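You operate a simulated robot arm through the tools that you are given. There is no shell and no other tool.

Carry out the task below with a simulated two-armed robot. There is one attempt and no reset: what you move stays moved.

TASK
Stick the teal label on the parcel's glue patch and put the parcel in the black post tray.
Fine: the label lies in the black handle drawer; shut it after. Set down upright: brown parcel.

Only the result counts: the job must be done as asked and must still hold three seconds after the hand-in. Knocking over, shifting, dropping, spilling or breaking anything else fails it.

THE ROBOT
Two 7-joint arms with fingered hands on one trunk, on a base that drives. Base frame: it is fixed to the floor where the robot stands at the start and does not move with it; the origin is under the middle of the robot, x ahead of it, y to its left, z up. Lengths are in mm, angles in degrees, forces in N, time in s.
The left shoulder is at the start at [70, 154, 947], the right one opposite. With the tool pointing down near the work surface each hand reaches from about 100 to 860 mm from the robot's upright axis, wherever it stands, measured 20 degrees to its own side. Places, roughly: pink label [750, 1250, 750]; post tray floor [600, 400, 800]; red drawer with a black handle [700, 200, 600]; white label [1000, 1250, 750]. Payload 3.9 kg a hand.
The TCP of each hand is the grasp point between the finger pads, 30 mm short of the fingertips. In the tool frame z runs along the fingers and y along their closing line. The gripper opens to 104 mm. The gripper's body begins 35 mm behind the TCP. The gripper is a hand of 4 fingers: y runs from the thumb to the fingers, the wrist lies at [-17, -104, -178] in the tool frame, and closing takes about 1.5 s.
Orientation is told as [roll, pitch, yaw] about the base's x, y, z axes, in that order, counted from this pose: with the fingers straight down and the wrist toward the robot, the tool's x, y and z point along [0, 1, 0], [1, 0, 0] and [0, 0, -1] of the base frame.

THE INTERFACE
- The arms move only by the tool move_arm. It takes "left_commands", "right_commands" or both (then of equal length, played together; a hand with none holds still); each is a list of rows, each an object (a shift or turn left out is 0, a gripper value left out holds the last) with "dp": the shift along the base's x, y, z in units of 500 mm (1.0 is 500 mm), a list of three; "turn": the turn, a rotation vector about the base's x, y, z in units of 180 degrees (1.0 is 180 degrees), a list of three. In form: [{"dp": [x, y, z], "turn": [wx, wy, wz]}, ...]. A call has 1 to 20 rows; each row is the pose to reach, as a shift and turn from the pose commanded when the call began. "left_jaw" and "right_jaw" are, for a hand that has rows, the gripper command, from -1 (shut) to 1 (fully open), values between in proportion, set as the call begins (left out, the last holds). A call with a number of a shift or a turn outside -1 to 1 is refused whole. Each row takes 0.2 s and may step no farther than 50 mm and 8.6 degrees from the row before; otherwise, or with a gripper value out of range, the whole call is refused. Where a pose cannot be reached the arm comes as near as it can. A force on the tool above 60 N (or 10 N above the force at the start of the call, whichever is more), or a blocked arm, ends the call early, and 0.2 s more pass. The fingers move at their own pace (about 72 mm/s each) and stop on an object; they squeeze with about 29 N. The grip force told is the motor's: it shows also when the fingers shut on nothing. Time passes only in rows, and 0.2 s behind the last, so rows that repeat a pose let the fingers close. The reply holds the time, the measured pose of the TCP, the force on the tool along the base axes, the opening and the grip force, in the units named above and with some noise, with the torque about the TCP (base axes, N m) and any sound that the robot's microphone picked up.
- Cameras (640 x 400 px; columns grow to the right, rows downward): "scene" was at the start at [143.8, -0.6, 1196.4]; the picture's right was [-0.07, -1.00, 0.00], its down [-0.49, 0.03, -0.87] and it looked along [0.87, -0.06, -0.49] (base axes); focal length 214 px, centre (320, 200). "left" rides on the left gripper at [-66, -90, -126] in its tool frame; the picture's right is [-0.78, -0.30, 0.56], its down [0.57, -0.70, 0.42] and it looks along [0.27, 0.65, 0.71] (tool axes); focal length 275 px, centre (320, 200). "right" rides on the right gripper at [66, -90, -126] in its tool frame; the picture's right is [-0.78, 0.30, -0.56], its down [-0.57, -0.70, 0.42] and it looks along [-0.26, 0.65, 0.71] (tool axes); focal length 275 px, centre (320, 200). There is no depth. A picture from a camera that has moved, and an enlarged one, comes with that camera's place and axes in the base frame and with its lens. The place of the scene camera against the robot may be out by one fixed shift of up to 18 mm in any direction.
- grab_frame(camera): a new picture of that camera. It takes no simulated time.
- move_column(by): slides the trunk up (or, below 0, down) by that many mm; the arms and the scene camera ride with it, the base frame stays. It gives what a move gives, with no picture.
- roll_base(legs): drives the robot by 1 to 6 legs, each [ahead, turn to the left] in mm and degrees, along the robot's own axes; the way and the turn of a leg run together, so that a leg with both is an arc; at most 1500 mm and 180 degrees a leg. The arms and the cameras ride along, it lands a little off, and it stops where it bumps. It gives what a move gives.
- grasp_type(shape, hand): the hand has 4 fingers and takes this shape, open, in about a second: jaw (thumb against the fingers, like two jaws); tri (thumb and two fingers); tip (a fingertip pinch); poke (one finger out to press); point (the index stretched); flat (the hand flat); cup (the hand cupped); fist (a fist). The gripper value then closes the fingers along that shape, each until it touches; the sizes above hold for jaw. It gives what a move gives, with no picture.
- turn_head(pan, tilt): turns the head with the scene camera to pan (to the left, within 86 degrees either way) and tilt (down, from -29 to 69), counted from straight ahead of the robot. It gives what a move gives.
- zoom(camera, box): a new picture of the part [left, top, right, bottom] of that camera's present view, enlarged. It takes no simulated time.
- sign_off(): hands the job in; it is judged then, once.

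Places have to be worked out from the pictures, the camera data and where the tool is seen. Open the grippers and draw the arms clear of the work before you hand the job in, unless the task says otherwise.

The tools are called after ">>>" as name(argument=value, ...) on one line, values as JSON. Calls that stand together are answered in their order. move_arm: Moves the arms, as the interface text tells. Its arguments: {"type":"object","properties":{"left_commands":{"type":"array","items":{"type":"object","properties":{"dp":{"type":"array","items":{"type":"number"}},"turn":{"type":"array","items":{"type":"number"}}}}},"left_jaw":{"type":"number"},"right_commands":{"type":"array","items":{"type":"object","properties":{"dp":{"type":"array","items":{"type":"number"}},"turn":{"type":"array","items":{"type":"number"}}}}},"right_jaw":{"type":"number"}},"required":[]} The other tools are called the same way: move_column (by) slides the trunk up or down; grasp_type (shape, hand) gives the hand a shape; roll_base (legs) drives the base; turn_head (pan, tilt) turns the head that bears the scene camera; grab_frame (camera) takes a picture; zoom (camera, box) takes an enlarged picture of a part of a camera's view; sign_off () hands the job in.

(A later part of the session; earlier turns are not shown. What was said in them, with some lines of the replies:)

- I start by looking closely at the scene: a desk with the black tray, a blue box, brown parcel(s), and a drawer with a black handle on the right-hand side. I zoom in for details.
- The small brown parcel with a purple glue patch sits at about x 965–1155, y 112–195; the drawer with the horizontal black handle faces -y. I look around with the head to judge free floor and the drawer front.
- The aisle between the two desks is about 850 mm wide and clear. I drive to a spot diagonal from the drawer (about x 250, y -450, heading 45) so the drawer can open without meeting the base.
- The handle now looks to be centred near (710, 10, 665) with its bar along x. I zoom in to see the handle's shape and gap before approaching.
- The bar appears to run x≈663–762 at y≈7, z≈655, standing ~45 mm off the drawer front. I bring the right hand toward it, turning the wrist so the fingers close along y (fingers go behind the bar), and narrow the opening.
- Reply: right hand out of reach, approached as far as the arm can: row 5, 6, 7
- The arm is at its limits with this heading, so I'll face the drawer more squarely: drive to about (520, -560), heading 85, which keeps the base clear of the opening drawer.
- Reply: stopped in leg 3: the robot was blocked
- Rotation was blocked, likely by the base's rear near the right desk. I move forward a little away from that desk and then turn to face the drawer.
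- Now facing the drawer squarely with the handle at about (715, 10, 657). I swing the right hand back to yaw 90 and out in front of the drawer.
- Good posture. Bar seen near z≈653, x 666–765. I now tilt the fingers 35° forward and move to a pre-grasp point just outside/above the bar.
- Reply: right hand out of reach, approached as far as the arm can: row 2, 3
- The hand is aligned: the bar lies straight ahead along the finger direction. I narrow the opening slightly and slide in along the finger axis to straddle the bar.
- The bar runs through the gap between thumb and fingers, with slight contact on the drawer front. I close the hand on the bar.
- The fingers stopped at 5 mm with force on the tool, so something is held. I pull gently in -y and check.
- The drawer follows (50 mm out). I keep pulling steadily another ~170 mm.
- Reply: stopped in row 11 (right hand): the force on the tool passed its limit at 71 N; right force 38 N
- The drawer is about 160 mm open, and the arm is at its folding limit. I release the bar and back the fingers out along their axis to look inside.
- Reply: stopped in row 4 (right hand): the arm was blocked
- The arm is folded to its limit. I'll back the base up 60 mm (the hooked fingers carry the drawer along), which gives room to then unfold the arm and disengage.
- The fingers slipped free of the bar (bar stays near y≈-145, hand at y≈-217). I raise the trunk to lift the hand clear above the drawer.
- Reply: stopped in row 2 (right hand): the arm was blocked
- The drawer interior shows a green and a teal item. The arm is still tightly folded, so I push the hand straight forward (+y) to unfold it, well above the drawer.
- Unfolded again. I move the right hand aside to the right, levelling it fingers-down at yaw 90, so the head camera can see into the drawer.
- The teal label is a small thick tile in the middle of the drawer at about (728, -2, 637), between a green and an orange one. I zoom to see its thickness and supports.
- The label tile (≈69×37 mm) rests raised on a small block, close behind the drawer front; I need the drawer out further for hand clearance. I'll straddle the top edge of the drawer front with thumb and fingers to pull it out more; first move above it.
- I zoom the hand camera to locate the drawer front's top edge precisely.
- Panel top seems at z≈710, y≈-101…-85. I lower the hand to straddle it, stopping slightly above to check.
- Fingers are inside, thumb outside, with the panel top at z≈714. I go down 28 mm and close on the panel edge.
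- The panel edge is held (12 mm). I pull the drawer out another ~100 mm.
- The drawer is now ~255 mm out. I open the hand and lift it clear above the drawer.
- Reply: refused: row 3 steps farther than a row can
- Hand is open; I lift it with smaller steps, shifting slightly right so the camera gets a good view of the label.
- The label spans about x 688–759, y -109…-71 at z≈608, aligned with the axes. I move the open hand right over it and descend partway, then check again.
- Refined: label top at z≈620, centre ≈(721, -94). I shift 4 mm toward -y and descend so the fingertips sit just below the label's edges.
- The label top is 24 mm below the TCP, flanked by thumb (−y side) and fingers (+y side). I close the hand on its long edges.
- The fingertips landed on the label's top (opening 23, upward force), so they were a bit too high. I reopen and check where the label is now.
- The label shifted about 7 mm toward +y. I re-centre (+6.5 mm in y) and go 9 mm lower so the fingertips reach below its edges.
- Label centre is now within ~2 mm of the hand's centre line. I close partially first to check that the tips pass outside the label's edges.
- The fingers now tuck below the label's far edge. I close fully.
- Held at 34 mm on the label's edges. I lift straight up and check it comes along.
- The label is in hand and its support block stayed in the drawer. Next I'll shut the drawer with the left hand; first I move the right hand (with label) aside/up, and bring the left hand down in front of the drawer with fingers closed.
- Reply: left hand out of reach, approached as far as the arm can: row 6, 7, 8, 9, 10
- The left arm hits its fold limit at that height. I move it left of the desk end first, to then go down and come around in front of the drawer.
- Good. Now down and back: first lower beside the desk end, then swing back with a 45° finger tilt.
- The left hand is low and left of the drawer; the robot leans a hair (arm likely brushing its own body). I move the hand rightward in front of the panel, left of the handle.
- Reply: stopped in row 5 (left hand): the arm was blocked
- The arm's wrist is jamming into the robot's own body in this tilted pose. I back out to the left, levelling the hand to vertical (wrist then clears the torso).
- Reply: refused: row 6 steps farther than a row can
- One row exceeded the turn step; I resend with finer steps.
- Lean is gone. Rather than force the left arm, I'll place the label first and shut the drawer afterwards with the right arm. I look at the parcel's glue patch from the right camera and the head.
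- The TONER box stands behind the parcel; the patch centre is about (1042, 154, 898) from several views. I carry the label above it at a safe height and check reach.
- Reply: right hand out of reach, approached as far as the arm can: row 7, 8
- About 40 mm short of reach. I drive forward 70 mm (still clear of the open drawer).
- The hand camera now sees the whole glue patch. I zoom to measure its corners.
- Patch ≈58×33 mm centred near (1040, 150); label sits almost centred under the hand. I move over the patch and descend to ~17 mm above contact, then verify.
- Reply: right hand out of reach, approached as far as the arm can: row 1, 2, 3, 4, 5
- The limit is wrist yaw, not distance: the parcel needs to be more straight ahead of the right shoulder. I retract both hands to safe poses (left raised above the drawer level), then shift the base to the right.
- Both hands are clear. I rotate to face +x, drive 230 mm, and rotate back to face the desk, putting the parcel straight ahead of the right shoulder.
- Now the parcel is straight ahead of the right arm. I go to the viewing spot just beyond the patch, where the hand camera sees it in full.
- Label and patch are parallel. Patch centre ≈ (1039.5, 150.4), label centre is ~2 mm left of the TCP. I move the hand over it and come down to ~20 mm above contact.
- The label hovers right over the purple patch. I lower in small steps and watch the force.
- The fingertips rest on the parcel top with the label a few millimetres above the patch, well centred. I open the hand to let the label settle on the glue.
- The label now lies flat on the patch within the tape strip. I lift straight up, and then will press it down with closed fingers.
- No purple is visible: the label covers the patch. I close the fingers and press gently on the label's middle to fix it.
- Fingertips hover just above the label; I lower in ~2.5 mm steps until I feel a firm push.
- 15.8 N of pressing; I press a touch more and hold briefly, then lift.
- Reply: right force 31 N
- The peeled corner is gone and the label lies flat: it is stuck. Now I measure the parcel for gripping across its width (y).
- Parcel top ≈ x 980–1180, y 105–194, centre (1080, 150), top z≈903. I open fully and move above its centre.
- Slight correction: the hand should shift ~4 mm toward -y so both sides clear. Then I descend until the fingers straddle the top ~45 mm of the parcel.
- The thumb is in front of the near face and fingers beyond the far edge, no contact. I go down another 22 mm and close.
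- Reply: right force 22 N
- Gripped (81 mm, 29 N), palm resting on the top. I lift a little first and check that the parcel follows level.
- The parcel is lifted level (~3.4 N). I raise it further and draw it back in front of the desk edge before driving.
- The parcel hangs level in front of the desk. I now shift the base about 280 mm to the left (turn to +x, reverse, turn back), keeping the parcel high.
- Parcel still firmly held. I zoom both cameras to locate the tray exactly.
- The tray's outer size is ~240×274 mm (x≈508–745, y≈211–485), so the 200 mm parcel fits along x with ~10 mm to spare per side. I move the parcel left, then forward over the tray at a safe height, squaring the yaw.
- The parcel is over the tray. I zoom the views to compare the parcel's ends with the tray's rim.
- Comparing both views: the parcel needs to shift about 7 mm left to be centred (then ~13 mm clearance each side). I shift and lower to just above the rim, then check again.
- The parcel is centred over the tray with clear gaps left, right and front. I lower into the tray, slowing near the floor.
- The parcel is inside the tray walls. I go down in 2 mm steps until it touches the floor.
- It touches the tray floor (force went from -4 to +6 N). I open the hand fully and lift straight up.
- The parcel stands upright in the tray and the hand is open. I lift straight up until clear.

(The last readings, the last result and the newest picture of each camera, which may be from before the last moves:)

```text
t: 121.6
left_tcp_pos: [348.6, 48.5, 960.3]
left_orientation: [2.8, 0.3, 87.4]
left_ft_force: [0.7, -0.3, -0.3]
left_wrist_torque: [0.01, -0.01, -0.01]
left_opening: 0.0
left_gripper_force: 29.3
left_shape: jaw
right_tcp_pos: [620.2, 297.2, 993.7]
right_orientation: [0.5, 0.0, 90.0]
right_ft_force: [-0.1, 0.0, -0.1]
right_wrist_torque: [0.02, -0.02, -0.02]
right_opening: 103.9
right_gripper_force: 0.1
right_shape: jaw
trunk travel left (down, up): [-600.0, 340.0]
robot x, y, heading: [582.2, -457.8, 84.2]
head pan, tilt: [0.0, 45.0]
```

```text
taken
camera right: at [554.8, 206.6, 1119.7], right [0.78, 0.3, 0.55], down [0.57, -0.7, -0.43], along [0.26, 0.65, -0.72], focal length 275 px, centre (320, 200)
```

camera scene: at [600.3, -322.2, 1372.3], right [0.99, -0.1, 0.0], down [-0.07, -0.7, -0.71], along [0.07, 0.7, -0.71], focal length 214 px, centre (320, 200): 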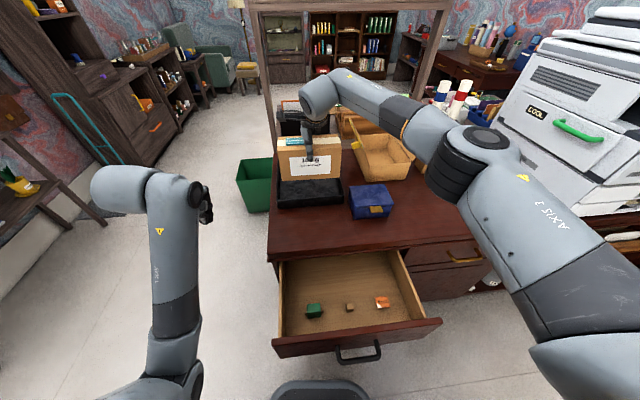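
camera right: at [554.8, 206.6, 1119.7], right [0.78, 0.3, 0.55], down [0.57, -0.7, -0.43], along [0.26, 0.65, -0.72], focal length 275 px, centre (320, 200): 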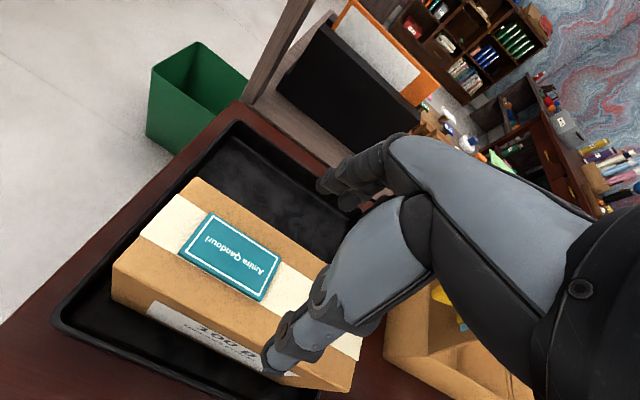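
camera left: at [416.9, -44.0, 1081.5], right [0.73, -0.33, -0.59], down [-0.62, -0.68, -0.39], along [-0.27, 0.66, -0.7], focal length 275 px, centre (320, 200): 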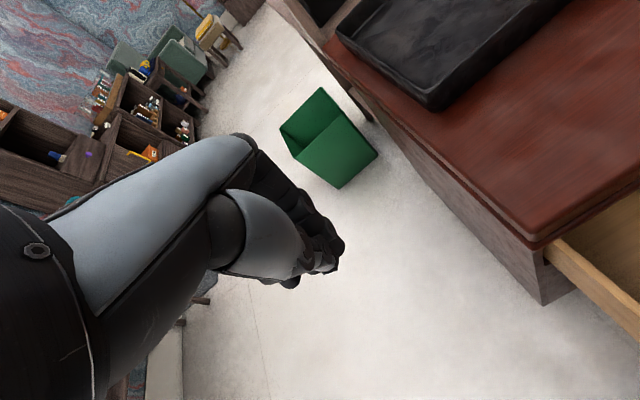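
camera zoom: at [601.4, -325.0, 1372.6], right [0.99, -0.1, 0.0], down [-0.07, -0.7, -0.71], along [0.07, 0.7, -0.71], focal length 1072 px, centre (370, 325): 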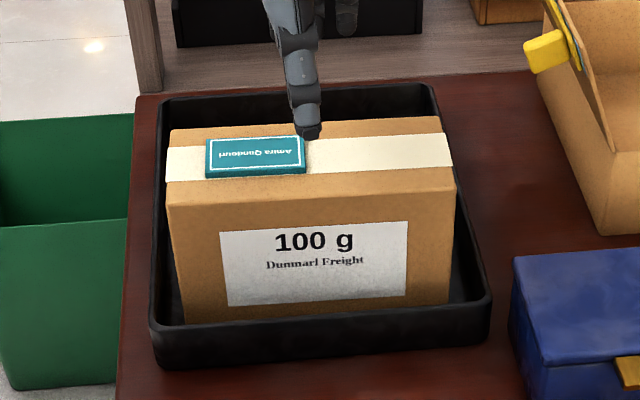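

Parcel placed with the label on top. Now the drawer: I retract the right hand to above the drawer area, then back the base up 80 mm to get room for pushing it shut.

>>> move_arm(right_commands=[{"dp": [0.02, -0.06, 0.01]}, {"dp": [0.04, -0.14, 0.01]}, {"dp": [0.06, -0.22, 0.01]}, {"dp": [0.08, -0.3, 0.01]}, {"dp": [0.1, -0.38, 0]}, {"dp": [0.13, -0.46, 0]}, {"dp": [0.16, -0.54, -0.02]}, {"dp": [0.18, -0.62, -0.05]}, {"dp": [0.19, -0.7, -0.08]}], right_jaw=0.4)

>>> roll_base(legs=[[-80, 0]])

>>> grab_frame(camera="right")

>>> grab_frame(camera="scene")

```text
t: 123.6
left_tcp_pos: [348.8, 45.6, 961.3]
left_orientation: [2.9, 0.4, 87.4]
left_ft_force: [-0.2, -0.2, -0.4]
left_wrist_torque: [0.0, 0.03, -0.01]
left_opening: 0.0
left_gripper_force: 29.1
left_shape: jaw
right_tcp_pos: [717.3, -57.5, 954.7]
right_orientation: [0.6, -0.1, 89.9]
right_ft_force: [-0.2, 0.1, -0.3]
right_wrist_torque: [0.0, -0.03, 0.03]
right_opening: 73.2
right_gripper_force: 0.0
right_shape: jaw
trunk travel left (down, up): [-600.0, 340.0]
robot x, y, heading: [586.9, -460.4, 83.9]
head pan, tilt: [0.0, 45.0]
```

```text
t: 124.7
left_tcp_pos: [341.0, -35.8, 960.5]
left_orientation: [2.8, 0.3, 87.4]
left_ft_force: [0.1, 0.1, -0.5]
left_wrist_torque: [0.0, 0.0, 0.01]
left_opening: 0.0
left_gripper_force: 29.2
left_shape: jaw
right_tcp_pos: [707.3, -138.7, 955.8]
right_orientation: [0.6, -0.1, 90.1]
right_ft_force: [-0.3, -0.9, 0.4]
right_wrist_torque: [0.07, 0.01, 0.03]
right_opening: 72.7
right_gripper_force: 0.0
right_shape: jaw
trunk travel left (down, up): [-600.0, 340.0]
robot x, y, heading: [579.5, -541.5, 84.0]
head pan, tilt: [0.0, 45.0]
```

```text
taken
camera right: at [642.4, -230.1, 1080.8], right [0.78, 0.3, 0.55], down [0.57, -0.7, -0.43], along [0.26, 0.65, -0.72], focal length 275 px, centre (320, 200)
```

right: 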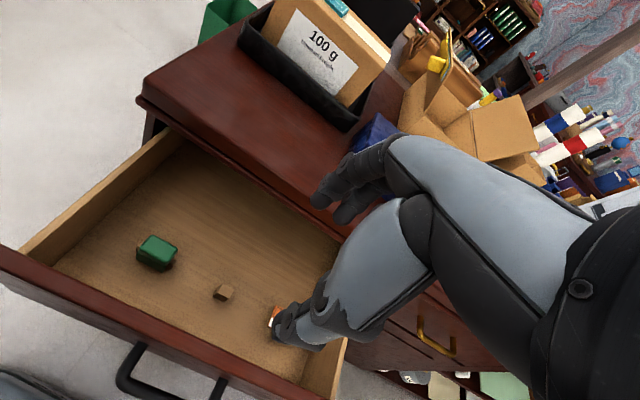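

```text
taken
camera scene: at [592.9, -407.5, 1372.6], right [0.99, -0.1, 0.0], down [-0.07, -0.7, -0.71], along [0.07, 0.7, -0.71], focal length 214 px, centre (320, 200)
```

scene: 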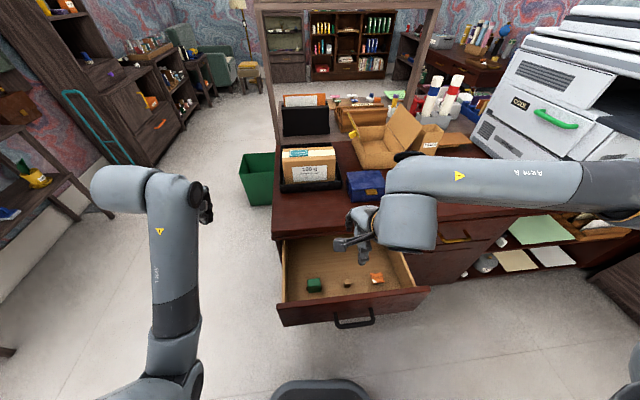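

The drawer front's top edge is at y≈-202…-185. As before, I straddle it with the right hand and will use it to push the drawer in.

>>> move_arm(right_commands=[{"dp": [0.005, -0.04, -0.07]}, {"dp": [0.01, -0.08, -0.14]}, {"dp": [0.016, -0.108, -0.21]}, {"dp": [0.016, -0.108, -0.29]}, {"dp": [0.016, -0.108, -0.37]}, {"dp": [0.016, -0.108, -0.43]}])

>>> grab_frame(camera="right")

```text
t: 126.1
left_tcp_pos: [338.2, -33.0, 958.4]
left_orientation: [2.8, 0.5, 87.5]
left_ft_force: [-0.6, 0.8, -1.2]
left_wrist_torque: [-0.02, -0.04, -0.03]
left_opening: 0.0
left_gripper_force: 28.9
left_shape: jaw
right_tcp_pos: [714.2, -190.8, 737.8]
right_orientation: [0.5, 0.1, 90.1]
right_ft_force: [0.0, -0.3, -0.5]
right_wrist_torque: [0.05, 0.02, 0.01]
right_opening: 72.9
right_gripper_force: 0.1
right_shape: jaw
trunk travel left (down, up): [-600.0, 340.0]
robot x, y, heading: [577.8, -542.1, 84.0]
head pan, tilt: [0.0, 45.0]
```

```text
taken
camera right: at [649.4, -281.4, 864.6], right [0.78, 0.3, 0.55], down [0.57, -0.7, -0.43], along [0.26, 0.65, -0.72], focal length 275 px, centre (320, 200)
```

right: 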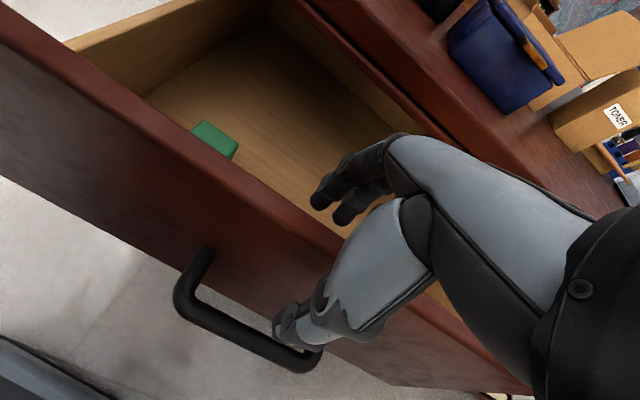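

Good straddle. I go down 25 mm, grip the panel edge, and push toward +y for about 160 mm.

>>> move_arm(right_commands=[{"dp": [0, 0, -0.025]}, {"dp": [0, 0, -0.05]}, {"dp": [0, 0, -0.05]}])

>>> move_arm(right_commands=[{"dp": [0, 0, 0]}, {"dp": [0, 0, 0]}, {"dp": [0, 0, 0]}, {"dp": [0, 0, 0]}, {"dp": [0, 0, 0]}, {"dp": [0, 0.03, 0]}, {"dp": [0, 0.06, 0]}, {"dp": [0, 0.09, 0]}, {"dp": [0, 0.12, 0]}, {"dp": [0, 0.15, 0]}, {"dp": [0, 0.18, 0]}, {"dp": [0, 0.21, 0]}, {"dp": [0, 0.24, 0]}, {"dp": [0, 0.27, 0]}, {"dp": [0, 0.3, 0]}, {"dp": [0, 0.32, 0]}], right_jaw=-1)

>>> grab_frame(camera="right")

>>> grab_frame(camera="scene")

```text
t: 126.9
left_tcp_pos: [341.0, -35.7, 960.3]
left_orientation: [2.9, 0.5, 87.5]
left_ft_force: [0.5, 0.1, 0.4]
left_wrist_torque: [0.0, -0.01, -0.01]
left_opening: 0.0
left_gripper_force: 29.0
left_shape: jaw
right_tcp_pos: [715.5, -194.0, 714.7]
right_orientation: [0.6, -0.1, 89.9]
right_ft_force: [0.8, 0.3, -0.4]
right_wrist_torque: [-0.02, 0.02, 0.0]
right_opening: 73.3
right_gripper_force: 0.1
right_shape: jaw
trunk travel left (down, up): [-600.0, 340.0]
robot x, y, heading: [574.2, -541.5, 84.1]
head pan, tilt: [0.0, 45.0]
```

```text
t: 130.3
left_tcp_pos: [339.7, -34.0, 958.5]
left_orientation: [2.8, 0.4, 87.3]
left_ft_force: [-0.1, 0.0, -0.2]
left_wrist_torque: [0.0, -0.01, 0.01]
left_opening: 0.1
left_gripper_force: 28.9
left_shape: jaw
right_tcp_pos: [714.0, -33.6, 714.0]
right_orientation: [0.6, 0.1, 90.1]
right_ft_force: [-6.2, -0.7, -4.5]
right_wrist_torque: [-0.03, 0.11, 0.13]
right_opening: 13.7
right_gripper_force: 29.5
right_shape: jaw
trunk travel left (down, up): [-600.0, 340.0]
robot x, y, heading: [575.5, -542.6, 84.0]
head pan, tilt: [0.0, 45.0]
```

```text
taken
camera right: at [649.8, -124.1, 841.2], right [0.78, 0.3, 0.55], down [0.57, -0.7, -0.43], along [0.26, 0.65, -0.72], focal length 275 px, centre (320, 200)
```

right: 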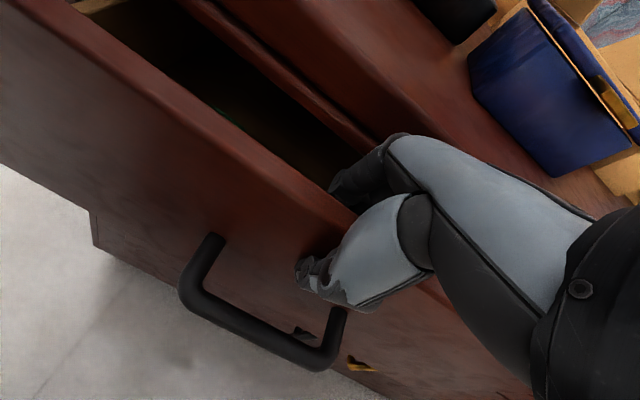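

```text
taken
camera scene: at [591.7, -405.7, 1372.4], right [0.99, -0.1, 0.0], down [-0.07, -0.7, -0.71], along [0.07, 0.7, -0.71], focal length 214 px, centre (320, 200)
```

scene: 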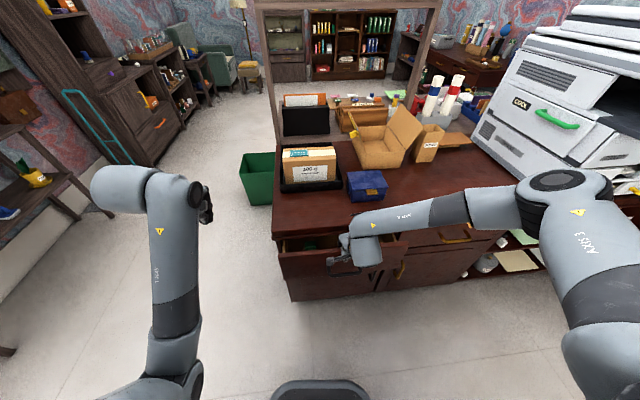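

The drawer is ~95 mm from shut. I open, lift clear of the panel, and come back out in front of it.

>>> move_arm(right_commands=[{"dp": [0, 0, 0]}, {"dp": [0, 0, 0]}, {"dp": [0, 0, 0]}, {"dp": [0, 0, 0.03]}, {"dp": [0, 0, 0.07]}, {"dp": [0, -0.02, 0.11]}, {"dp": [0, -0.08, 0.15]}, {"dp": [0, -0.15, 0.17]}, {"dp": [0, -0.22, 0.17]}], right_jaw=0.1)

>>> grab_frame(camera="right")

```text
t: 132.3
left_tcp_pos: [339.7, -36.1, 960.4]
left_orientation: [2.8, 0.3, 87.3]
left_ft_force: [-0.3, -0.2, 0.5]
left_wrist_torque: [0.03, 0.01, -0.01]
left_opening: 0.1
left_gripper_force: 29.3
left_shape: jaw
right_tcp_pos: [716.6, -145.8, 802.0]
right_orientation: [0.6, 0.0, 90.0]
right_ft_force: [-0.6, 0.3, -0.5]
right_wrist_torque: [0.04, -0.01, 0.03]
right_opening: 57.1
right_gripper_force: 0.1
right_shape: jaw
trunk travel left (down, up): [-600.0, 340.0]
robot x, y, heading: [572.4, -543.6, 84.0]
head pan, tilt: [0.0, 45.0]
```

```text
taken
camera right: at [652.1, -235.3, 927.6], right [0.78, 0.3, 0.55], down [0.57, -0.7, -0.43], along [0.26, 0.65, -0.72], focal length 275 px, centre (320, 200)
```

right: 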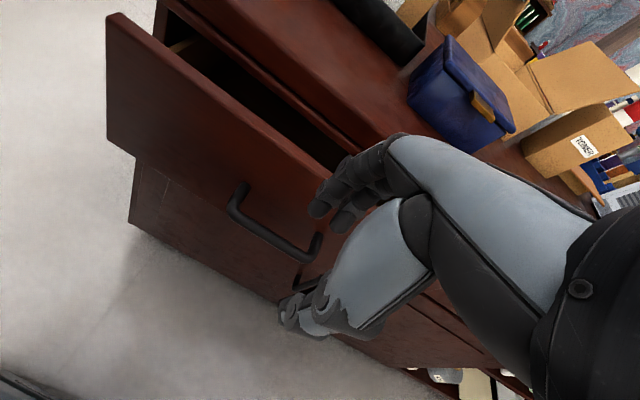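

I close the fingers, tilt the hand 45° forward and bring the fingertips just in front of the panel, above the handle bar.

>>> move_arm(right_commands=[{"dp": [0, 0, 0]}, {"dp": [0, 0, 0]}, {"dp": [0, 0.01, -0.02], "turn": [0.042, 0, 0]}, {"dp": [0, 0.02, -0.05], "turn": [0.083, 0, 0]}, {"dp": [0, 0.04, -0.08], "turn": [0.125, 0, 0]}, {"dp": [0, 0.06, -0.11], "turn": [0.167, 0, 0]}, {"dp": [0, 0.08, -0.14], "turn": [0.208, 0, 0]}, {"dp": [0, 0.1, -0.172], "turn": [0.25, 0, 0]}], right_jaw=-1)

>>> grab_frame(camera="right")

>>> zoom(camera="scene", box=[260, 190, 440, 310])

```text
t: 134.1
left_tcp_pos: [340.3, -34.1, 959.3]
left_orientation: [3.0, 0.4, 87.5]
left_ft_force: [0.5, -0.5, 0.3]
left_wrist_torque: [0.05, 0.01, 0.0]
left_opening: 0.0
left_gripper_force: 29.4
left_shape: jaw
right_tcp_pos: [686.2, -95.3, 733.7]
right_orientation: [0.4, -45.0, 89.6]
right_ft_force: [-0.6, -0.4, -0.1]
right_wrist_torque: [0.0, 0.02, 0.02]
right_opening: 0.0
right_gripper_force: 29.3
right_shape: jaw
right hand out of reach, approached as far as the arm can: row 4, 5, 7, 8
trunk travel left (down, up): [-600.0, 340.0]
robot x, y, heading: [574.7, -546.5, 84.2]
head pan, tilt: [0.0, 45.0]
```

```text
taken
camera right: at [621.5, -247.7, 759.0], right [0.78, -0.18, 0.6], down [0.57, -0.2, -0.8], along [0.26, 0.96, -0.05], focal length 275 px, centre (320, 200)
```

right: 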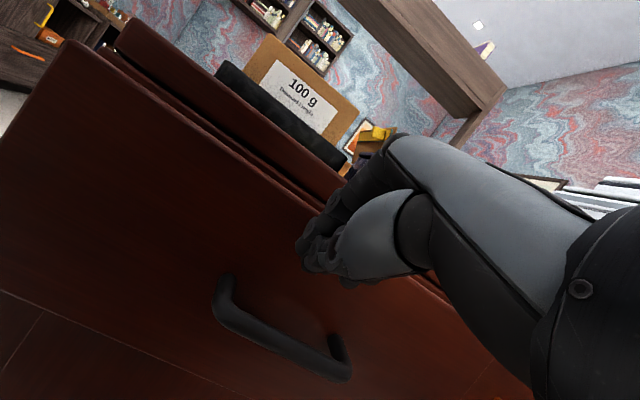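

```text
3.33 times, centred on (350, 250) of scene
camera zoom: at [593.4, -406.0, 1372.6], right [0.99, -0.1, 0.0], down [-0.07, -0.7, -0.71], along [0.07, 0.7, -0.71], focal length 715 px, centre (220, 33)
```

zoom: 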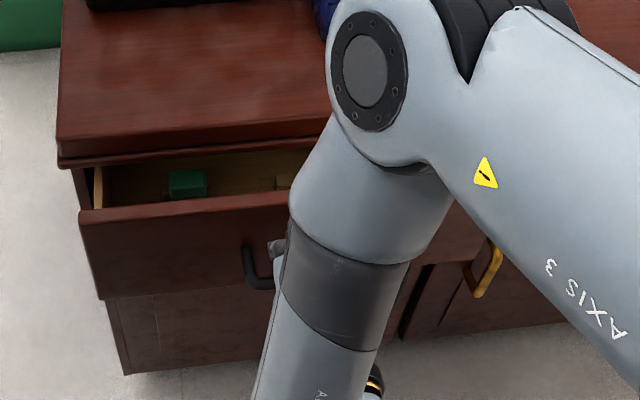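

The hand is at (686, -95, 734) with 45° tilt; I lower the trunk 18 mm to put the fingertips against the panel's upper part, then push.

>>> move_column(by=-18)

>>> move_arm(right_commands=[{"dp": [0, 0.03, 0]}, {"dp": [0, 0.06, 0]}, {"dp": [0, 0.08, 0]}, {"dp": [0, 0.1, 0]}, {"dp": [0, 0.12, 0]}, {"dp": [0, 0.14, 0]}])

>>> grab_frame(camera="right")

>>> zoom(camera="scene", box=[260, 190, 440, 310])

```text
t: 134.7
left_tcp_pos: [339.6, -34.4, 941.4]
left_orientation: [2.8, 0.3, 87.5]
left_ft_force: [-0.1, 0.2, 0.1]
left_wrist_torque: [-0.02, -0.01, -0.02]
left_opening: 0.0
left_gripper_force: 29.1
left_shape: jaw
right_tcp_pos: [686.1, -96.1, 715.9]
right_orientation: [0.4, -45.0, 89.7]
right_ft_force: [0.1, 0.3, 0.3]
right_wrist_torque: [0.02, 0.0, -0.01]
right_opening: 0.0
right_gripper_force: 28.7
right_shape: jaw
trunk travel left (down, up): [-582.0, 358.0]
robot x, y, heading: [575.9, -542.5, 83.9]
head pan, tilt: [0.0, 45.0]
```

```text
t: 136.1
left_tcp_pos: [339.3, -35.5, 942.0]
left_orientation: [2.7, 0.4, 87.5]
left_ft_force: [-0.2, 0.0, 0.4]
left_wrist_torque: [-0.02, 0.01, 0.02]
left_opening: 0.0
left_gripper_force: 28.6
left_shape: jaw
right_tcp_pos: [678.7, -26.3, 721.0]
right_orientation: [0.2, -44.6, 89.6]
right_ft_force: [0.8, 0.5, 0.3]
right_wrist_torque: [0.01, 0.01, 0.0]
right_opening: 0.0
right_gripper_force: 28.5
right_shape: jaw
right hand out of reach, approached as far as the arm can: row 2, 3, 4, 5, 6
trunk travel left (down, up): [-582.0, 358.0]
robot x, y, heading: [573.9, -541.1, 83.9]
head pan, tilt: [0.0, 45.0]
```

```text
taken
camera right: at [612.2, -179.7, 747.1], right [0.78, -0.19, 0.6], down [0.57, -0.2, -0.8], along [0.27, 0.96, -0.05], focal length 275 px, centre (320, 200)
```

right: 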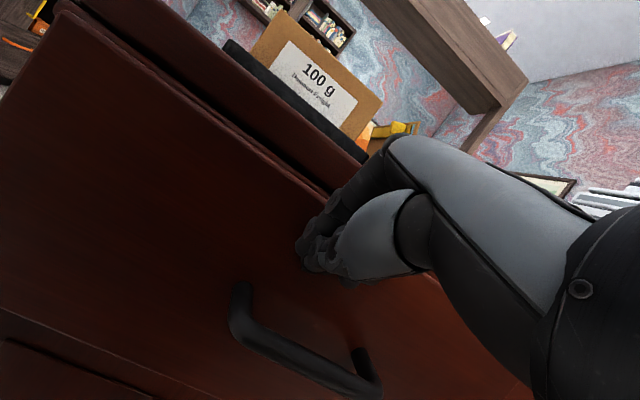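

```text
3.33 times, centred on (350, 250) of scene
camera zoom: at [592.8, -406.3, 1354.5], right [0.99, -0.1, 0.0], down [-0.07, -0.7, -0.71], along [0.07, 0.7, -0.71], focal length 715 px, centre (220, 33)
```

zoom: 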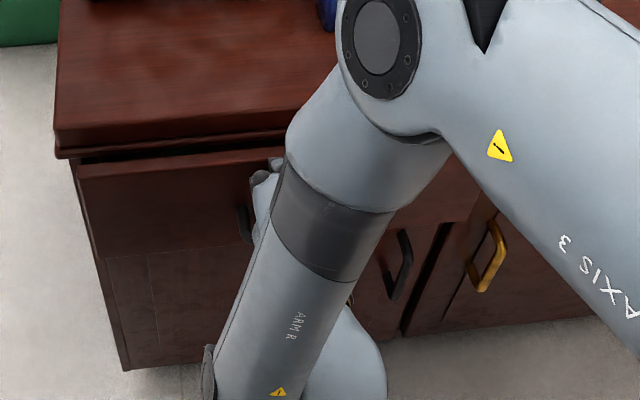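

The drawer is nearly shut (~50 mm left). I keep pushing in +y.

>>> move_arm(right_commands=[{"dp": [0.004, 0.02, -0.004]}, {"dp": [0.008, 0.04, -0.008]}, {"dp": [0.01, 0.06, -0.012]}, {"dp": [0.01, 0.08, -0.012]}])

>>> grab_frame(camera="right")

```text
t: 137.1
left_tcp_pos: [340.2, -33.7, 942.0]
left_orientation: [2.8, 0.5, 87.4]
left_ft_force: [-0.5, -0.3, 0.5]
left_wrist_torque: [0.02, -0.04, -0.01]
left_opening: 0.2
left_gripper_force: 29.2
left_shape: jaw
right_tcp_pos: [671.4, 11.8, 722.0]
right_orientation: [0.3, -44.8, 89.5]
right_ft_force: [-0.5, 0.2, 0.6]
right_wrist_torque: [-0.02, -0.03, 0.0]
right_opening: 0.3
right_gripper_force: 28.9
right_shape: jaw
right hand out of reach, approached as far as the arm can: row 1, 2, 3, 4
trunk travel left (down, up): [-582.0, 358.0]
robot x, y, heading: [576.8, -545.5, 83.9]
head pan, tilt: [0.0, 45.0]
```

```text
taken
camera right: at [604.2, -141.4, 748.5], right [0.78, -0.19, 0.6], down [0.57, -0.2, -0.8], along [0.27, 0.96, -0.05], focal length 275 px, centre (320, 200)
```

right: 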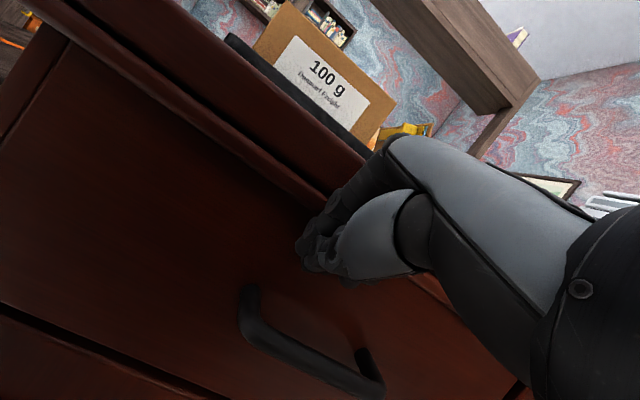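

Almost closed; I push on in small steps until contact force shows the stop.

>>> move_arm(right_commands=[{"dp": [0.004, 0.01, -0.006]}, {"dp": [0.008, 0.02, -0.012]}, {"dp": [0.008, 0.03, -0.012]}, {"dp": [0.008, 0.04, -0.012]}])

>>> grab_frame(camera="right")

>>> zoom(camera="scene", box=[260, 170, 440, 290])

```text
t: 138.1
left_tcp_pos: [341.2, -41.9, 947.5]
left_orientation: [3.0, -0.1, 87.4]
left_ft_force: [-0.5, 0.4, 1.2]
left_wrist_torque: [0.02, 0.01, 0.01]
left_opening: 0.2
left_gripper_force: 29.1
left_shape: jaw
right_tcp_pos: [666.6, 17.6, 723.8]
right_orientation: [0.2, -44.6, 89.3]
right_ft_force: [11.5, -54.2, 12.7]
right_wrist_torque: [1.64, 0.14, -0.82]
right_opening: 0.0
right_gripper_force: 29.0
right_shape: jaw
right hand out of reach, approached as far as the arm can: row 1, 2, 3, 4
trunk travel left (down, up): [-582.0, 358.0]
robot x, y, heading: [577.3, -542.3, 83.7]
head pan, tilt: [0.0, 45.0]
```

```text
taken
camera right: at [601.2, -135.2, 749.5], right [0.78, -0.19, 0.6], down [0.57, -0.21, -0.8], along [0.27, 0.96, -0.05], focal length 275 px, centre (320, 200)
```

right: 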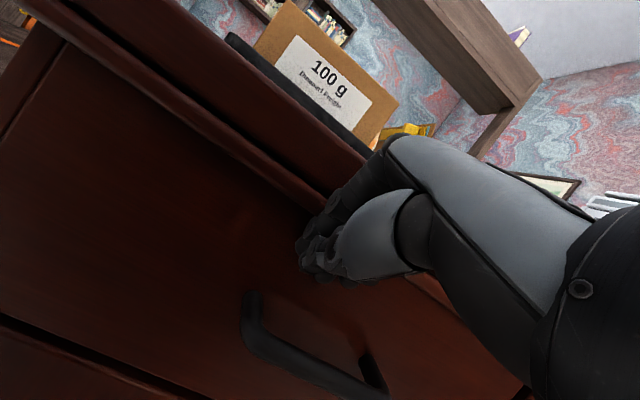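

```text
3.33 times, centred on (350, 230) of scene
camera zoom: at [595.0, -418.0, 1355.8], right [0.99, -0.11, 0.0], down [-0.08, -0.7, -0.71], along [0.08, 0.71, -0.7], focal length 715 px, centre (220, 100)
```

zoom: 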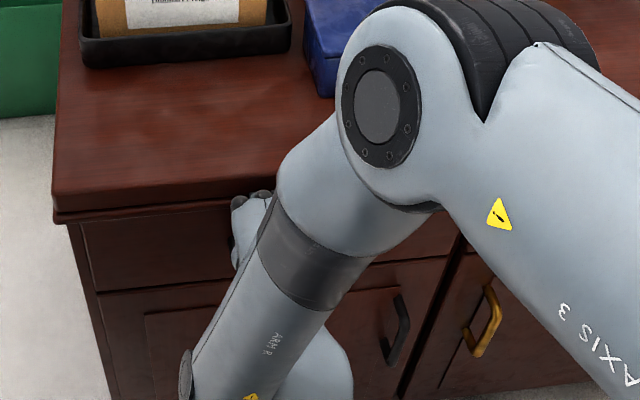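

Strong counter-force: either shut or the hand met the desk edge. I back the hand off and inspect the drawer.

>>> move_arm(right_commands=[{"dp": [0, -0.04, 0]}, {"dp": [0, -0.09, 0]}, {"dp": [0.03, -0.15, 0]}, {"dp": [0.08, -0.2, 0]}, {"dp": [0.15, -0.24, 0.02]}, {"dp": [0.22, -0.26, 0.04]}, {"dp": [0.3, -0.26, 0.06]}, {"dp": [0.38, -0.26, 0.08]}])

>>> grab_frame(camera="scene")

>>> zoom(camera="scene", box=[250, 170, 450, 310])

>>> grab_frame(camera="right")

```text
t: 139.9
left_tcp_pos: [339.8, -34.9, 942.0]
left_orientation: [2.8, 0.3, 87.4]
left_ft_force: [0.2, 1.1, 1.3]
left_wrist_torque: [0.02, 0.02, 0.0]
left_opening: 0.1
left_gripper_force: 28.5
left_shape: jaw
right_tcp_pos: [734.5, -114.6, 790.1]
right_orientation: [0.4, -44.8, 89.4]
right_ft_force: [0.2, -0.1, 1.7]
right_wrist_torque: [0.01, 0.02, -0.03]
right_opening: 0.1
right_gripper_force: 28.7
right_shape: jaw
right hand out of reach, approached as far as the arm can: row 4, 5, 6, 7, 8
trunk travel left (down, up): [-582.0, 358.0]
robot x, y, heading: [575.0, -540.8, 84.0]
head pan, tilt: [0.0, 45.0]
```

```text
taken
camera scene: at [593.1, -406.6, 1354.5], right [0.99, -0.1, 0.0], down [-0.07, -0.7, -0.71], along [0.07, 0.7, -0.71], focal length 214 px, centre (320, 200)
```

scene: 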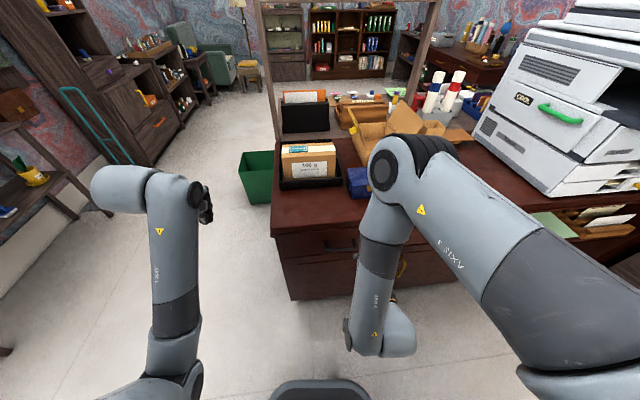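

```text
2.86 times, centred on (350, 240) of scene
camera zoom: at [593.1, -406.6, 1354.5], right [0.99, -0.1, 0.0], down [-0.07, -0.7, -0.71], along [0.07, 0.7, -0.71], focal length 613 px, centre (234, 86)
```

zoom: 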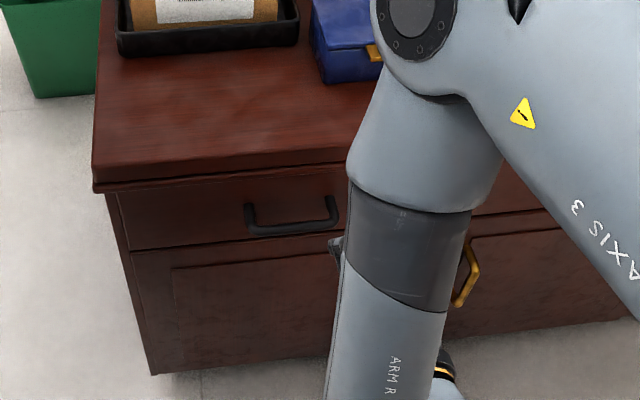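

```text
taken
camera right: at [668.2, -267.5, 817.5], right [0.78, -0.19, 0.6], down [0.57, -0.2, -0.8], along [0.27, 0.96, -0.05], focal length 275 px, centre (320, 200)
```

right: 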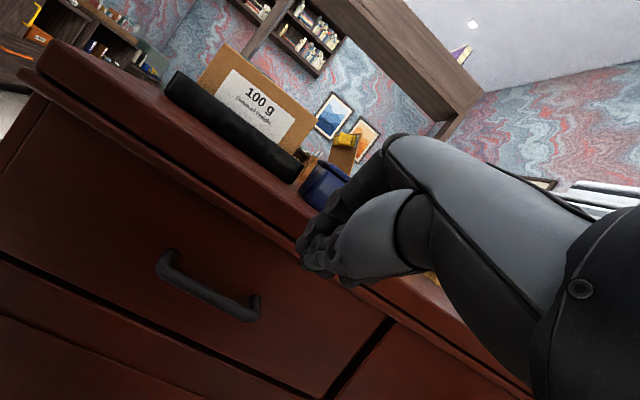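

The torque says the knuckles met the desk's lip (contact ~28 mm above the TCP), so the drawer may still be a few mm open. I lower the trunk and push again lower on the panel, right of the handle, away from the lip.

>>> move_column(by=-140)

>>> move_arm(right_commands=[{"dp": [0.04, 0, 0]}, {"dp": [0.09, 0, 0]}, {"dp": [0.14, 0, 0]}, {"dp": [0.19, 0, 0]}])

>>> grab_frame(camera="right")

>>> zoom(camera="scene", box=[250, 150, 450, 310])

```text
t: 141.6
left_tcp_pos: [340.1, -35.5, 802.0]
left_orientation: [2.8, 0.3, 87.4]
left_ft_force: [-0.4, 0.0, 0.3]
left_wrist_torque: [-0.02, -0.03, -0.01]
left_opening: 0.1
left_gripper_force: 28.8
left_shape: jaw
right_tcp_pos: [734.3, -114.3, 652.2]
right_orientation: [0.3, -44.8, 89.4]
right_ft_force: [0.0, 0.5, 0.2]
right_wrist_torque: [-0.01, 0.01, 0.02]
right_opening: 0.0
right_gripper_force: 29.2
right_shape: jaw
trunk travel left (down, up): [-442.0, 498.0]
robot x, y, heading: [576.7, -541.3, 84.0]
head pan, tilt: [0.0, 45.0]
```

```text
t: 142.6
left_tcp_pos: [339.2, -34.5, 801.8]
left_orientation: [2.7, 0.4, 87.4]
left_ft_force: [0.0, 0.3, -0.5]
left_wrist_torque: [0.02, 0.0, -0.02]
left_opening: 0.0
left_gripper_force: 28.5
left_shape: jaw
right_tcp_pos: [746.7, -124.8, 673.4]
right_orientation: [0.2, -44.8, 89.3]
right_ft_force: [0.5, -0.7, -0.2]
right_wrist_torque: [0.0, 0.01, 0.01]
right_opening: 0.1
right_gripper_force: 29.3
right_shape: jaw
right hand out of reach, approached as far as the arm can: row 1, 2, 3, 4
trunk travel left (down, up): [-442.0, 498.0]
robot x, y, heading: [576.1, -544.1, 84.0]
head pan, tilt: [0.0, 45.0]
```

```text
taken
camera right: at [679.1, -277.2, 699.1], right [0.78, -0.19, 0.6], down [0.57, -0.2, -0.8], along [0.27, 0.96, -0.05], focal length 275 px, centre (320, 200)
```

right: 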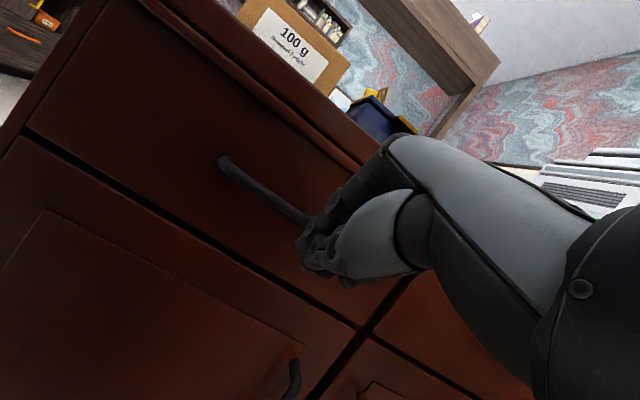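

```text
2.50 times, centred on (350, 230) of scene
camera zoom: at [592.9, -406.6, 1214.5], right [0.99, -0.1, 0.0], down [-0.07, -0.7, -0.71], along [0.07, 0.7, -0.71], focal length 536 px, centre (245, 125)
```

zoom: 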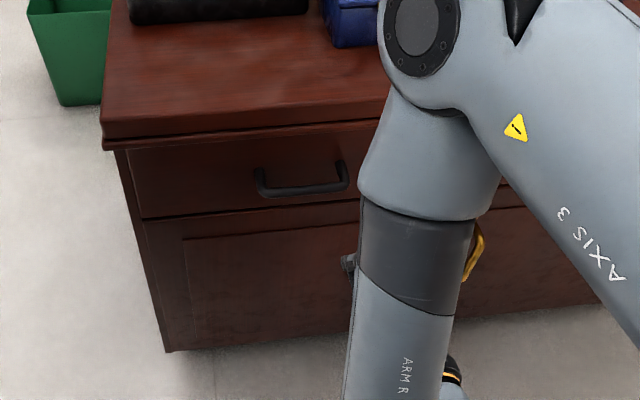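

Sideways reach is limited here, but the fingertips are level with the handle bar. I push on the bar itself: centre on it and advance in +y.

>>> move_arm(right_commands=[{"dp": [-0.03, 0.03, 0.008]}, {"dp": [-0.06, 0.08, 0.008]}, {"dp": [-0.06, 0.12, 0.008]}, {"dp": [-0.06, 0.15, 0.008]}])

>>> zoom(camera="right", box=[140, 100, 440, 330])

```text
t: 143.6
left_tcp_pos: [340.3, -35.2, 802.2]
left_orientation: [2.7, 0.4, 87.4]
left_ft_force: [-0.5, -0.2, 0.5]
left_wrist_torque: [-0.04, 0.01, -0.02]
left_opening: 0.5
left_gripper_force: 28.4
left_shape: jaw
right_tcp_pos: [715.6, -50.5, 675.8]
right_orientation: [0.2, -44.7, 89.4]
right_ft_force: [-0.3, -0.1, -0.2]
right_wrist_torque: [0.03, 0.03, 0.01]
right_opening: 0.0
right_gripper_force: 28.3
right_shape: jaw
trunk travel left (down, up): [-442.0, 498.0]
robot x, y, heading: [576.5, -543.9, 83.9]
head pan, tilt: [0.0, 45.0]
```

```text
1.74 times, centred on (290, 215) of right
camera zoom: at [649.1, -203.0, 701.9], right [0.78, -0.19, 0.6], down [0.57, -0.2, -0.8], along [0.27, 0.96, -0.05], focal length 479 px, centre (372, 174)
```

zoom: 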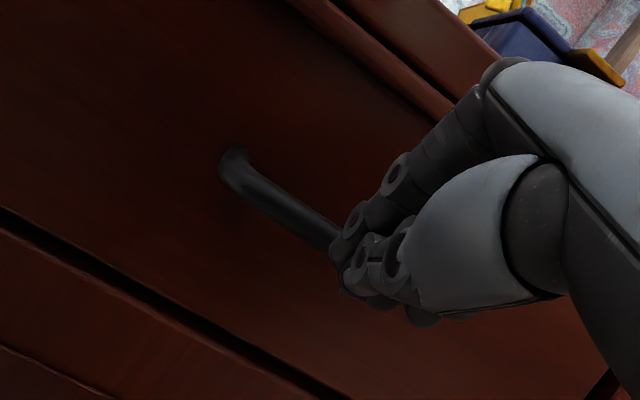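

The fingertips are lined up with the bar, ~6 mm low. I raise slightly and push the bar until firm contact.

>>> move_arm(right_commands=[{"dp": [0, 0.02, 0.012]}, {"dp": [0, 0.04, 0.012]}, {"dp": [0, 0.05, 0.012]}, {"dp": [0, 0.06, 0.012]}])

>>> zoom(camera="right", box=[140, 100, 440, 330])

```text
t: 144.6
left_tcp_pos: [339.8, -35.4, 802.8]
left_orientation: [2.8, 0.4, 87.3]
left_ft_force: [0.1, 0.3, -1.3]
left_wrist_torque: [-0.03, -0.02, 0.0]
left_opening: 0.0
left_gripper_force: 29.1
left_shape: jaw
right_tcp_pos: [713.9, -21.8, 681.2]
right_orientation: [0.3, -44.7, 89.5]
right_ft_force: [0.7, -0.6, 0.4]
right_wrist_torque: [-0.02, -0.03, 0.0]
right_opening: 0.0
right_gripper_force: 28.3
right_shape: jaw
trunk travel left (down, up): [-442.0, 498.0]
robot x, y, heading: [576.8, -546.9, 84.0]
head pan, tilt: [0.0, 45.0]
```

```text
1.74 times, centred on (290, 215) of right
camera zoom: at [648.3, -173.8, 707.2], right [0.78, -0.19, 0.6], down [0.57, -0.2, -0.8], along [0.27, 0.96, -0.05], focal length 479 px, centre (372, 174)
```

zoom: 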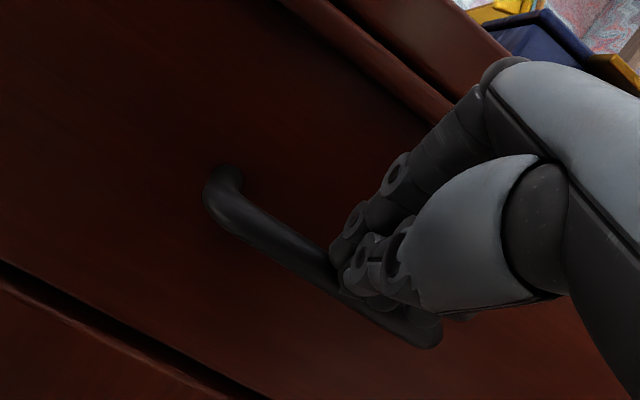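

Just about touching the bar. I continue in small steps.

>>> move_arm(right_commands=[{"dp": [0, 0.006, 0]}, {"dp": [0, 0.012, 0]}, {"dp": [0, 0.018, 0]}, {"dp": [0, 0.024, 0]}])

>>> zoom(camera="right", box=[140, 100, 440, 330])

```text
t: 145.6
left_tcp_pos: [340.1, -38.1, 804.1]
left_orientation: [2.7, 0.1, 87.4]
left_ft_force: [0.0, -0.3, 0.8]
left_wrist_torque: [0.02, 0.03, 0.03]
left_opening: 0.2
left_gripper_force: 29.1
left_shape: jaw
right_tcp_pos: [715.4, -14.3, 682.4]
right_orientation: [0.2, -44.7, 89.4]
right_ft_force: [1.5, -30.1, 8.7]
right_wrist_torque: [-0.64, -0.03, -0.01]
right_opening: 0.0
right_gripper_force: 29.1
right_shape: jaw
trunk travel left (down, up): [-442.0, 498.0]
robot x, y, heading: [575.7, -540.5, 84.0]
head pan, tilt: [0.0, 45.0]
```

```text
1.74 times, centred on (290, 215) of right
camera zoom: at [648.2, -166.6, 708.9], right [0.78, -0.19, 0.6], down [0.57, -0.2, -0.8], along [0.27, 0.96, -0.05], focal length 479 px, centre (372, 174)
```

zoom: 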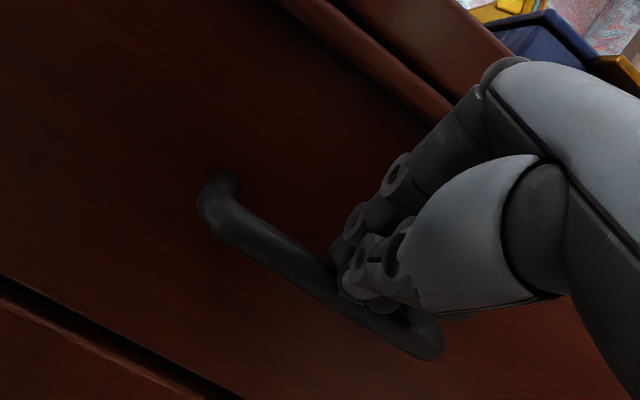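

30 N at the fingertips without further motion: the drawer is fully shut. I withdraw the hand and level it, moving up and away.

>>> move_arm(right_commands=[{"dp": [0, -0.04, 0.01]}, {"dp": [0, -0.09, 0.02]}, {"dp": [0.01, -0.13, 0.04], "turn": [-0.04, 0, 0]}, {"dp": [0.02, -0.15, 0.09], "turn": [-0.08, 0, 0]}, {"dp": [0.04, -0.15, 0.15], "turn": [-0.12, 0, 0]}, {"dp": [0.06, -0.15, 0.21], "turn": [-0.16, 0, 0]}, {"dp": [0.08, -0.15, 0.27], "turn": [-0.2, 0, 0]}, {"dp": [0.1, -0.13, 0.33], "turn": [-0.24, 0, 0]}, {"dp": [0.12, -0.1, 0.39], "turn": [-0.248, 0, 0]}])

>>> grab_frame(camera="scene")

>>> zoom(camera="scene", box=[250, 150, 450, 310])

>>> grab_frame(camera="right")

```text
t: 147.6
left_tcp_pos: [341.4, -34.3, 802.5]
left_orientation: [2.9, 0.4, 87.4]
left_ft_force: [-0.2, 0.6, -0.6]
left_wrist_torque: [0.0, 0.03, 0.02]
left_opening: 0.0
left_gripper_force: 29.0
left_shape: jaw
right_tcp_pos: [774.7, -58.9, 875.2]
right_orientation: [0.1, -0.2, 89.6]
right_ft_force: [0.4, -0.5, -0.5]
right_wrist_torque: [0.01, -0.02, -0.01]
right_opening: 0.0
right_gripper_force: 29.1
right_shape: jaw
trunk travel left (down, up): [-442.0, 498.0]
robot x, y, heading: [581.3, -541.6, 84.0]
head pan, tilt: [0.0, 45.0]
```

```text
taken
camera scene: at [594.5, -406.7, 1214.5], right [0.99, -0.1, 0.0], down [-0.07, -0.7, -0.71], along [0.07, 0.7, -0.71], focal length 214 px, centre (320, 200)
```

scene: 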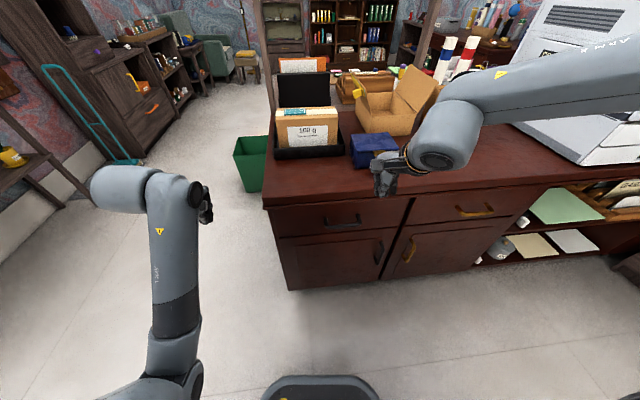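

```text
2.50 times, centred on (350, 230) of scene
camera zoom: at [594.5, -406.7, 1214.5], right [0.99, -0.1, 0.0], down [-0.07, -0.7, -0.71], along [0.07, 0.7, -0.71], focal length 536 px, centre (245, 125)
```

zoom: 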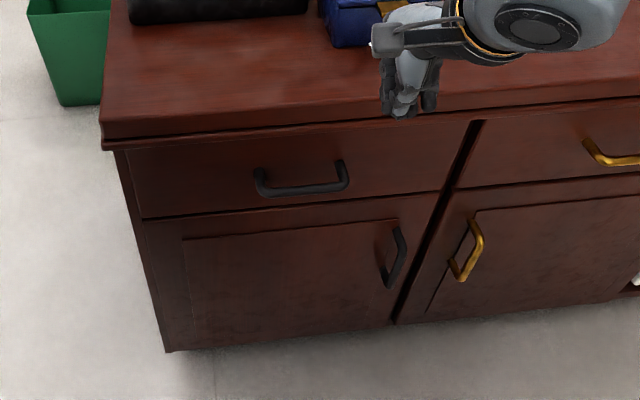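

```text
taken
camera right: at [708.8, -148.3, 1000.0], right [0.78, 0.29, 0.56], down [0.57, -0.7, -0.43], along [0.27, 0.65, -0.71], focal length 275 px, centre (320, 200)
```

right: 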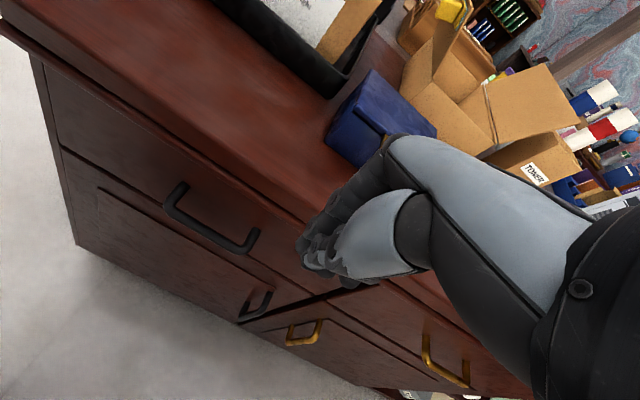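

The drawer is flush and shut. I open both hands and raise the arms clear, then take a final look.

>>> move_column(by=180)

>>> move_arm(right_commands=[{"dp": [0, 0, 0]}, {"dp": [0, 0, 0]}, {"dp": [0, 0, 0]}, {"dp": [0, 0, 0]}], left_commands=[{"dp": [0, 0, 0]}, {"dp": [0, 0, 0]}, {"dp": [0, 0, 0]}, {"dp": [0, 0, 0]}], right_jaw=1, left_jaw=1)

>>> grab_frame(camera="scene")

>>> zoom(camera="scene", box=[240, 110, 420, 260])

```text
t: 149.6
left_tcp_pos: [341.6, -35.7, 980.2]
left_orientation: [2.8, 0.3, 87.3]
left_ft_force: [0.8, -0.5, 0.4]
left_wrist_torque: [0.0, 0.01, -0.01]
left_opening: 0.1
left_gripper_force: 28.8
left_shape: jaw
right_tcp_pos: [774.5, -58.4, 1054.9]
right_orientation: [0.0, -0.1, 89.5]
right_ft_force: [0.9, 0.1, -0.3]
right_wrist_torque: [-0.01, -0.02, 0.0]
right_opening: 0.0
right_gripper_force: 28.5
right_shape: jaw
trunk travel left (down, up): [-622.0, 318.0]
robot x, y, heading: [578.8, -541.2, 84.1]
head pan, tilt: [0.0, 45.0]
```

```text
t: 150.6
left_tcp_pos: [340.4, -35.0, 982.5]
left_orientation: [2.8, 0.3, 87.3]
left_ft_force: [0.8, -0.7, -0.5]
left_wrist_torque: [0.03, -0.01, 0.01]
left_opening: 103.6
left_gripper_force: 0.0
left_shape: jaw
right_tcp_pos: [773.7, -57.4, 1055.0]
right_orientation: [-0.1, -0.1, 89.6]
right_ft_force: [0.3, 0.8, -0.6]
right_wrist_torque: [0.03, 0.02, -0.02]
right_opening: 103.7
right_gripper_force: 0.0
right_shape: jaw
trunk travel left (down, up): [-622.0, 318.0]
robot x, y, heading: [575.8, -542.9, 84.1]
head pan, tilt: [0.0, 45.0]
```

```text
taken
camera scene: at [593.0, -406.5, 1394.5], right [0.99, -0.1, 0.0], down [-0.07, -0.7, -0.71], along [0.07, 0.7, -0.71], focal length 214 px, centre (320, 200)
```

scene: 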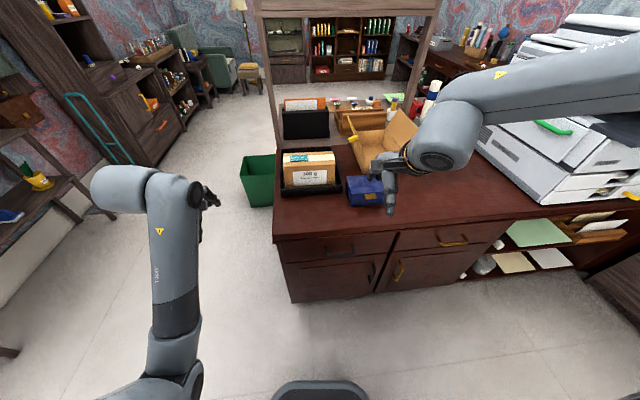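

```text
2.67 times, centred on (330, 185) of scene
camera zoom: at [593.0, -406.5, 1394.5], right [0.99, -0.1, 0.0], down [-0.07, -0.7, -0.71], along [0.07, 0.7, -0.71], focal length 572 px, centre (293, 240)
```

zoom: 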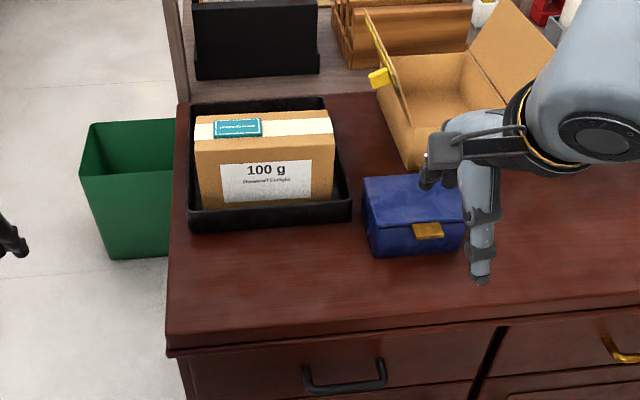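

Everything checks out. The labelled parcel stands upright in the black tray, the black-handle drawer is shut, and both hands are open and clear, so I hand the job in.

>>> sign_off()

```text
The job is handed in.
```

The teal label is stuck flat on the parcel's glue patch and fully covers it. The parcel stands upright in the black post tray, and the drawer with the black handle is shut again. I then handed the job in; I haven't seen the judge's result.

- **Drawer:** My first attempt to pick up the label pressed on it and nudged it a few millimetres. The small wooden block under it may have moved slightly too. The green and orange items looked undisturbed. The first push to shut it stopped because my hand met the desk's lip. I pushed again on the handle until it held firm at 30 N, and it looks flush with the drawer beside it.
- **Driving:** Early on, one turn of the base was blocked, probably by the other desk. I saw nothing moved there, but I didn't check that desk closely.
- **End state:** Both hands are open and clear of the desk.
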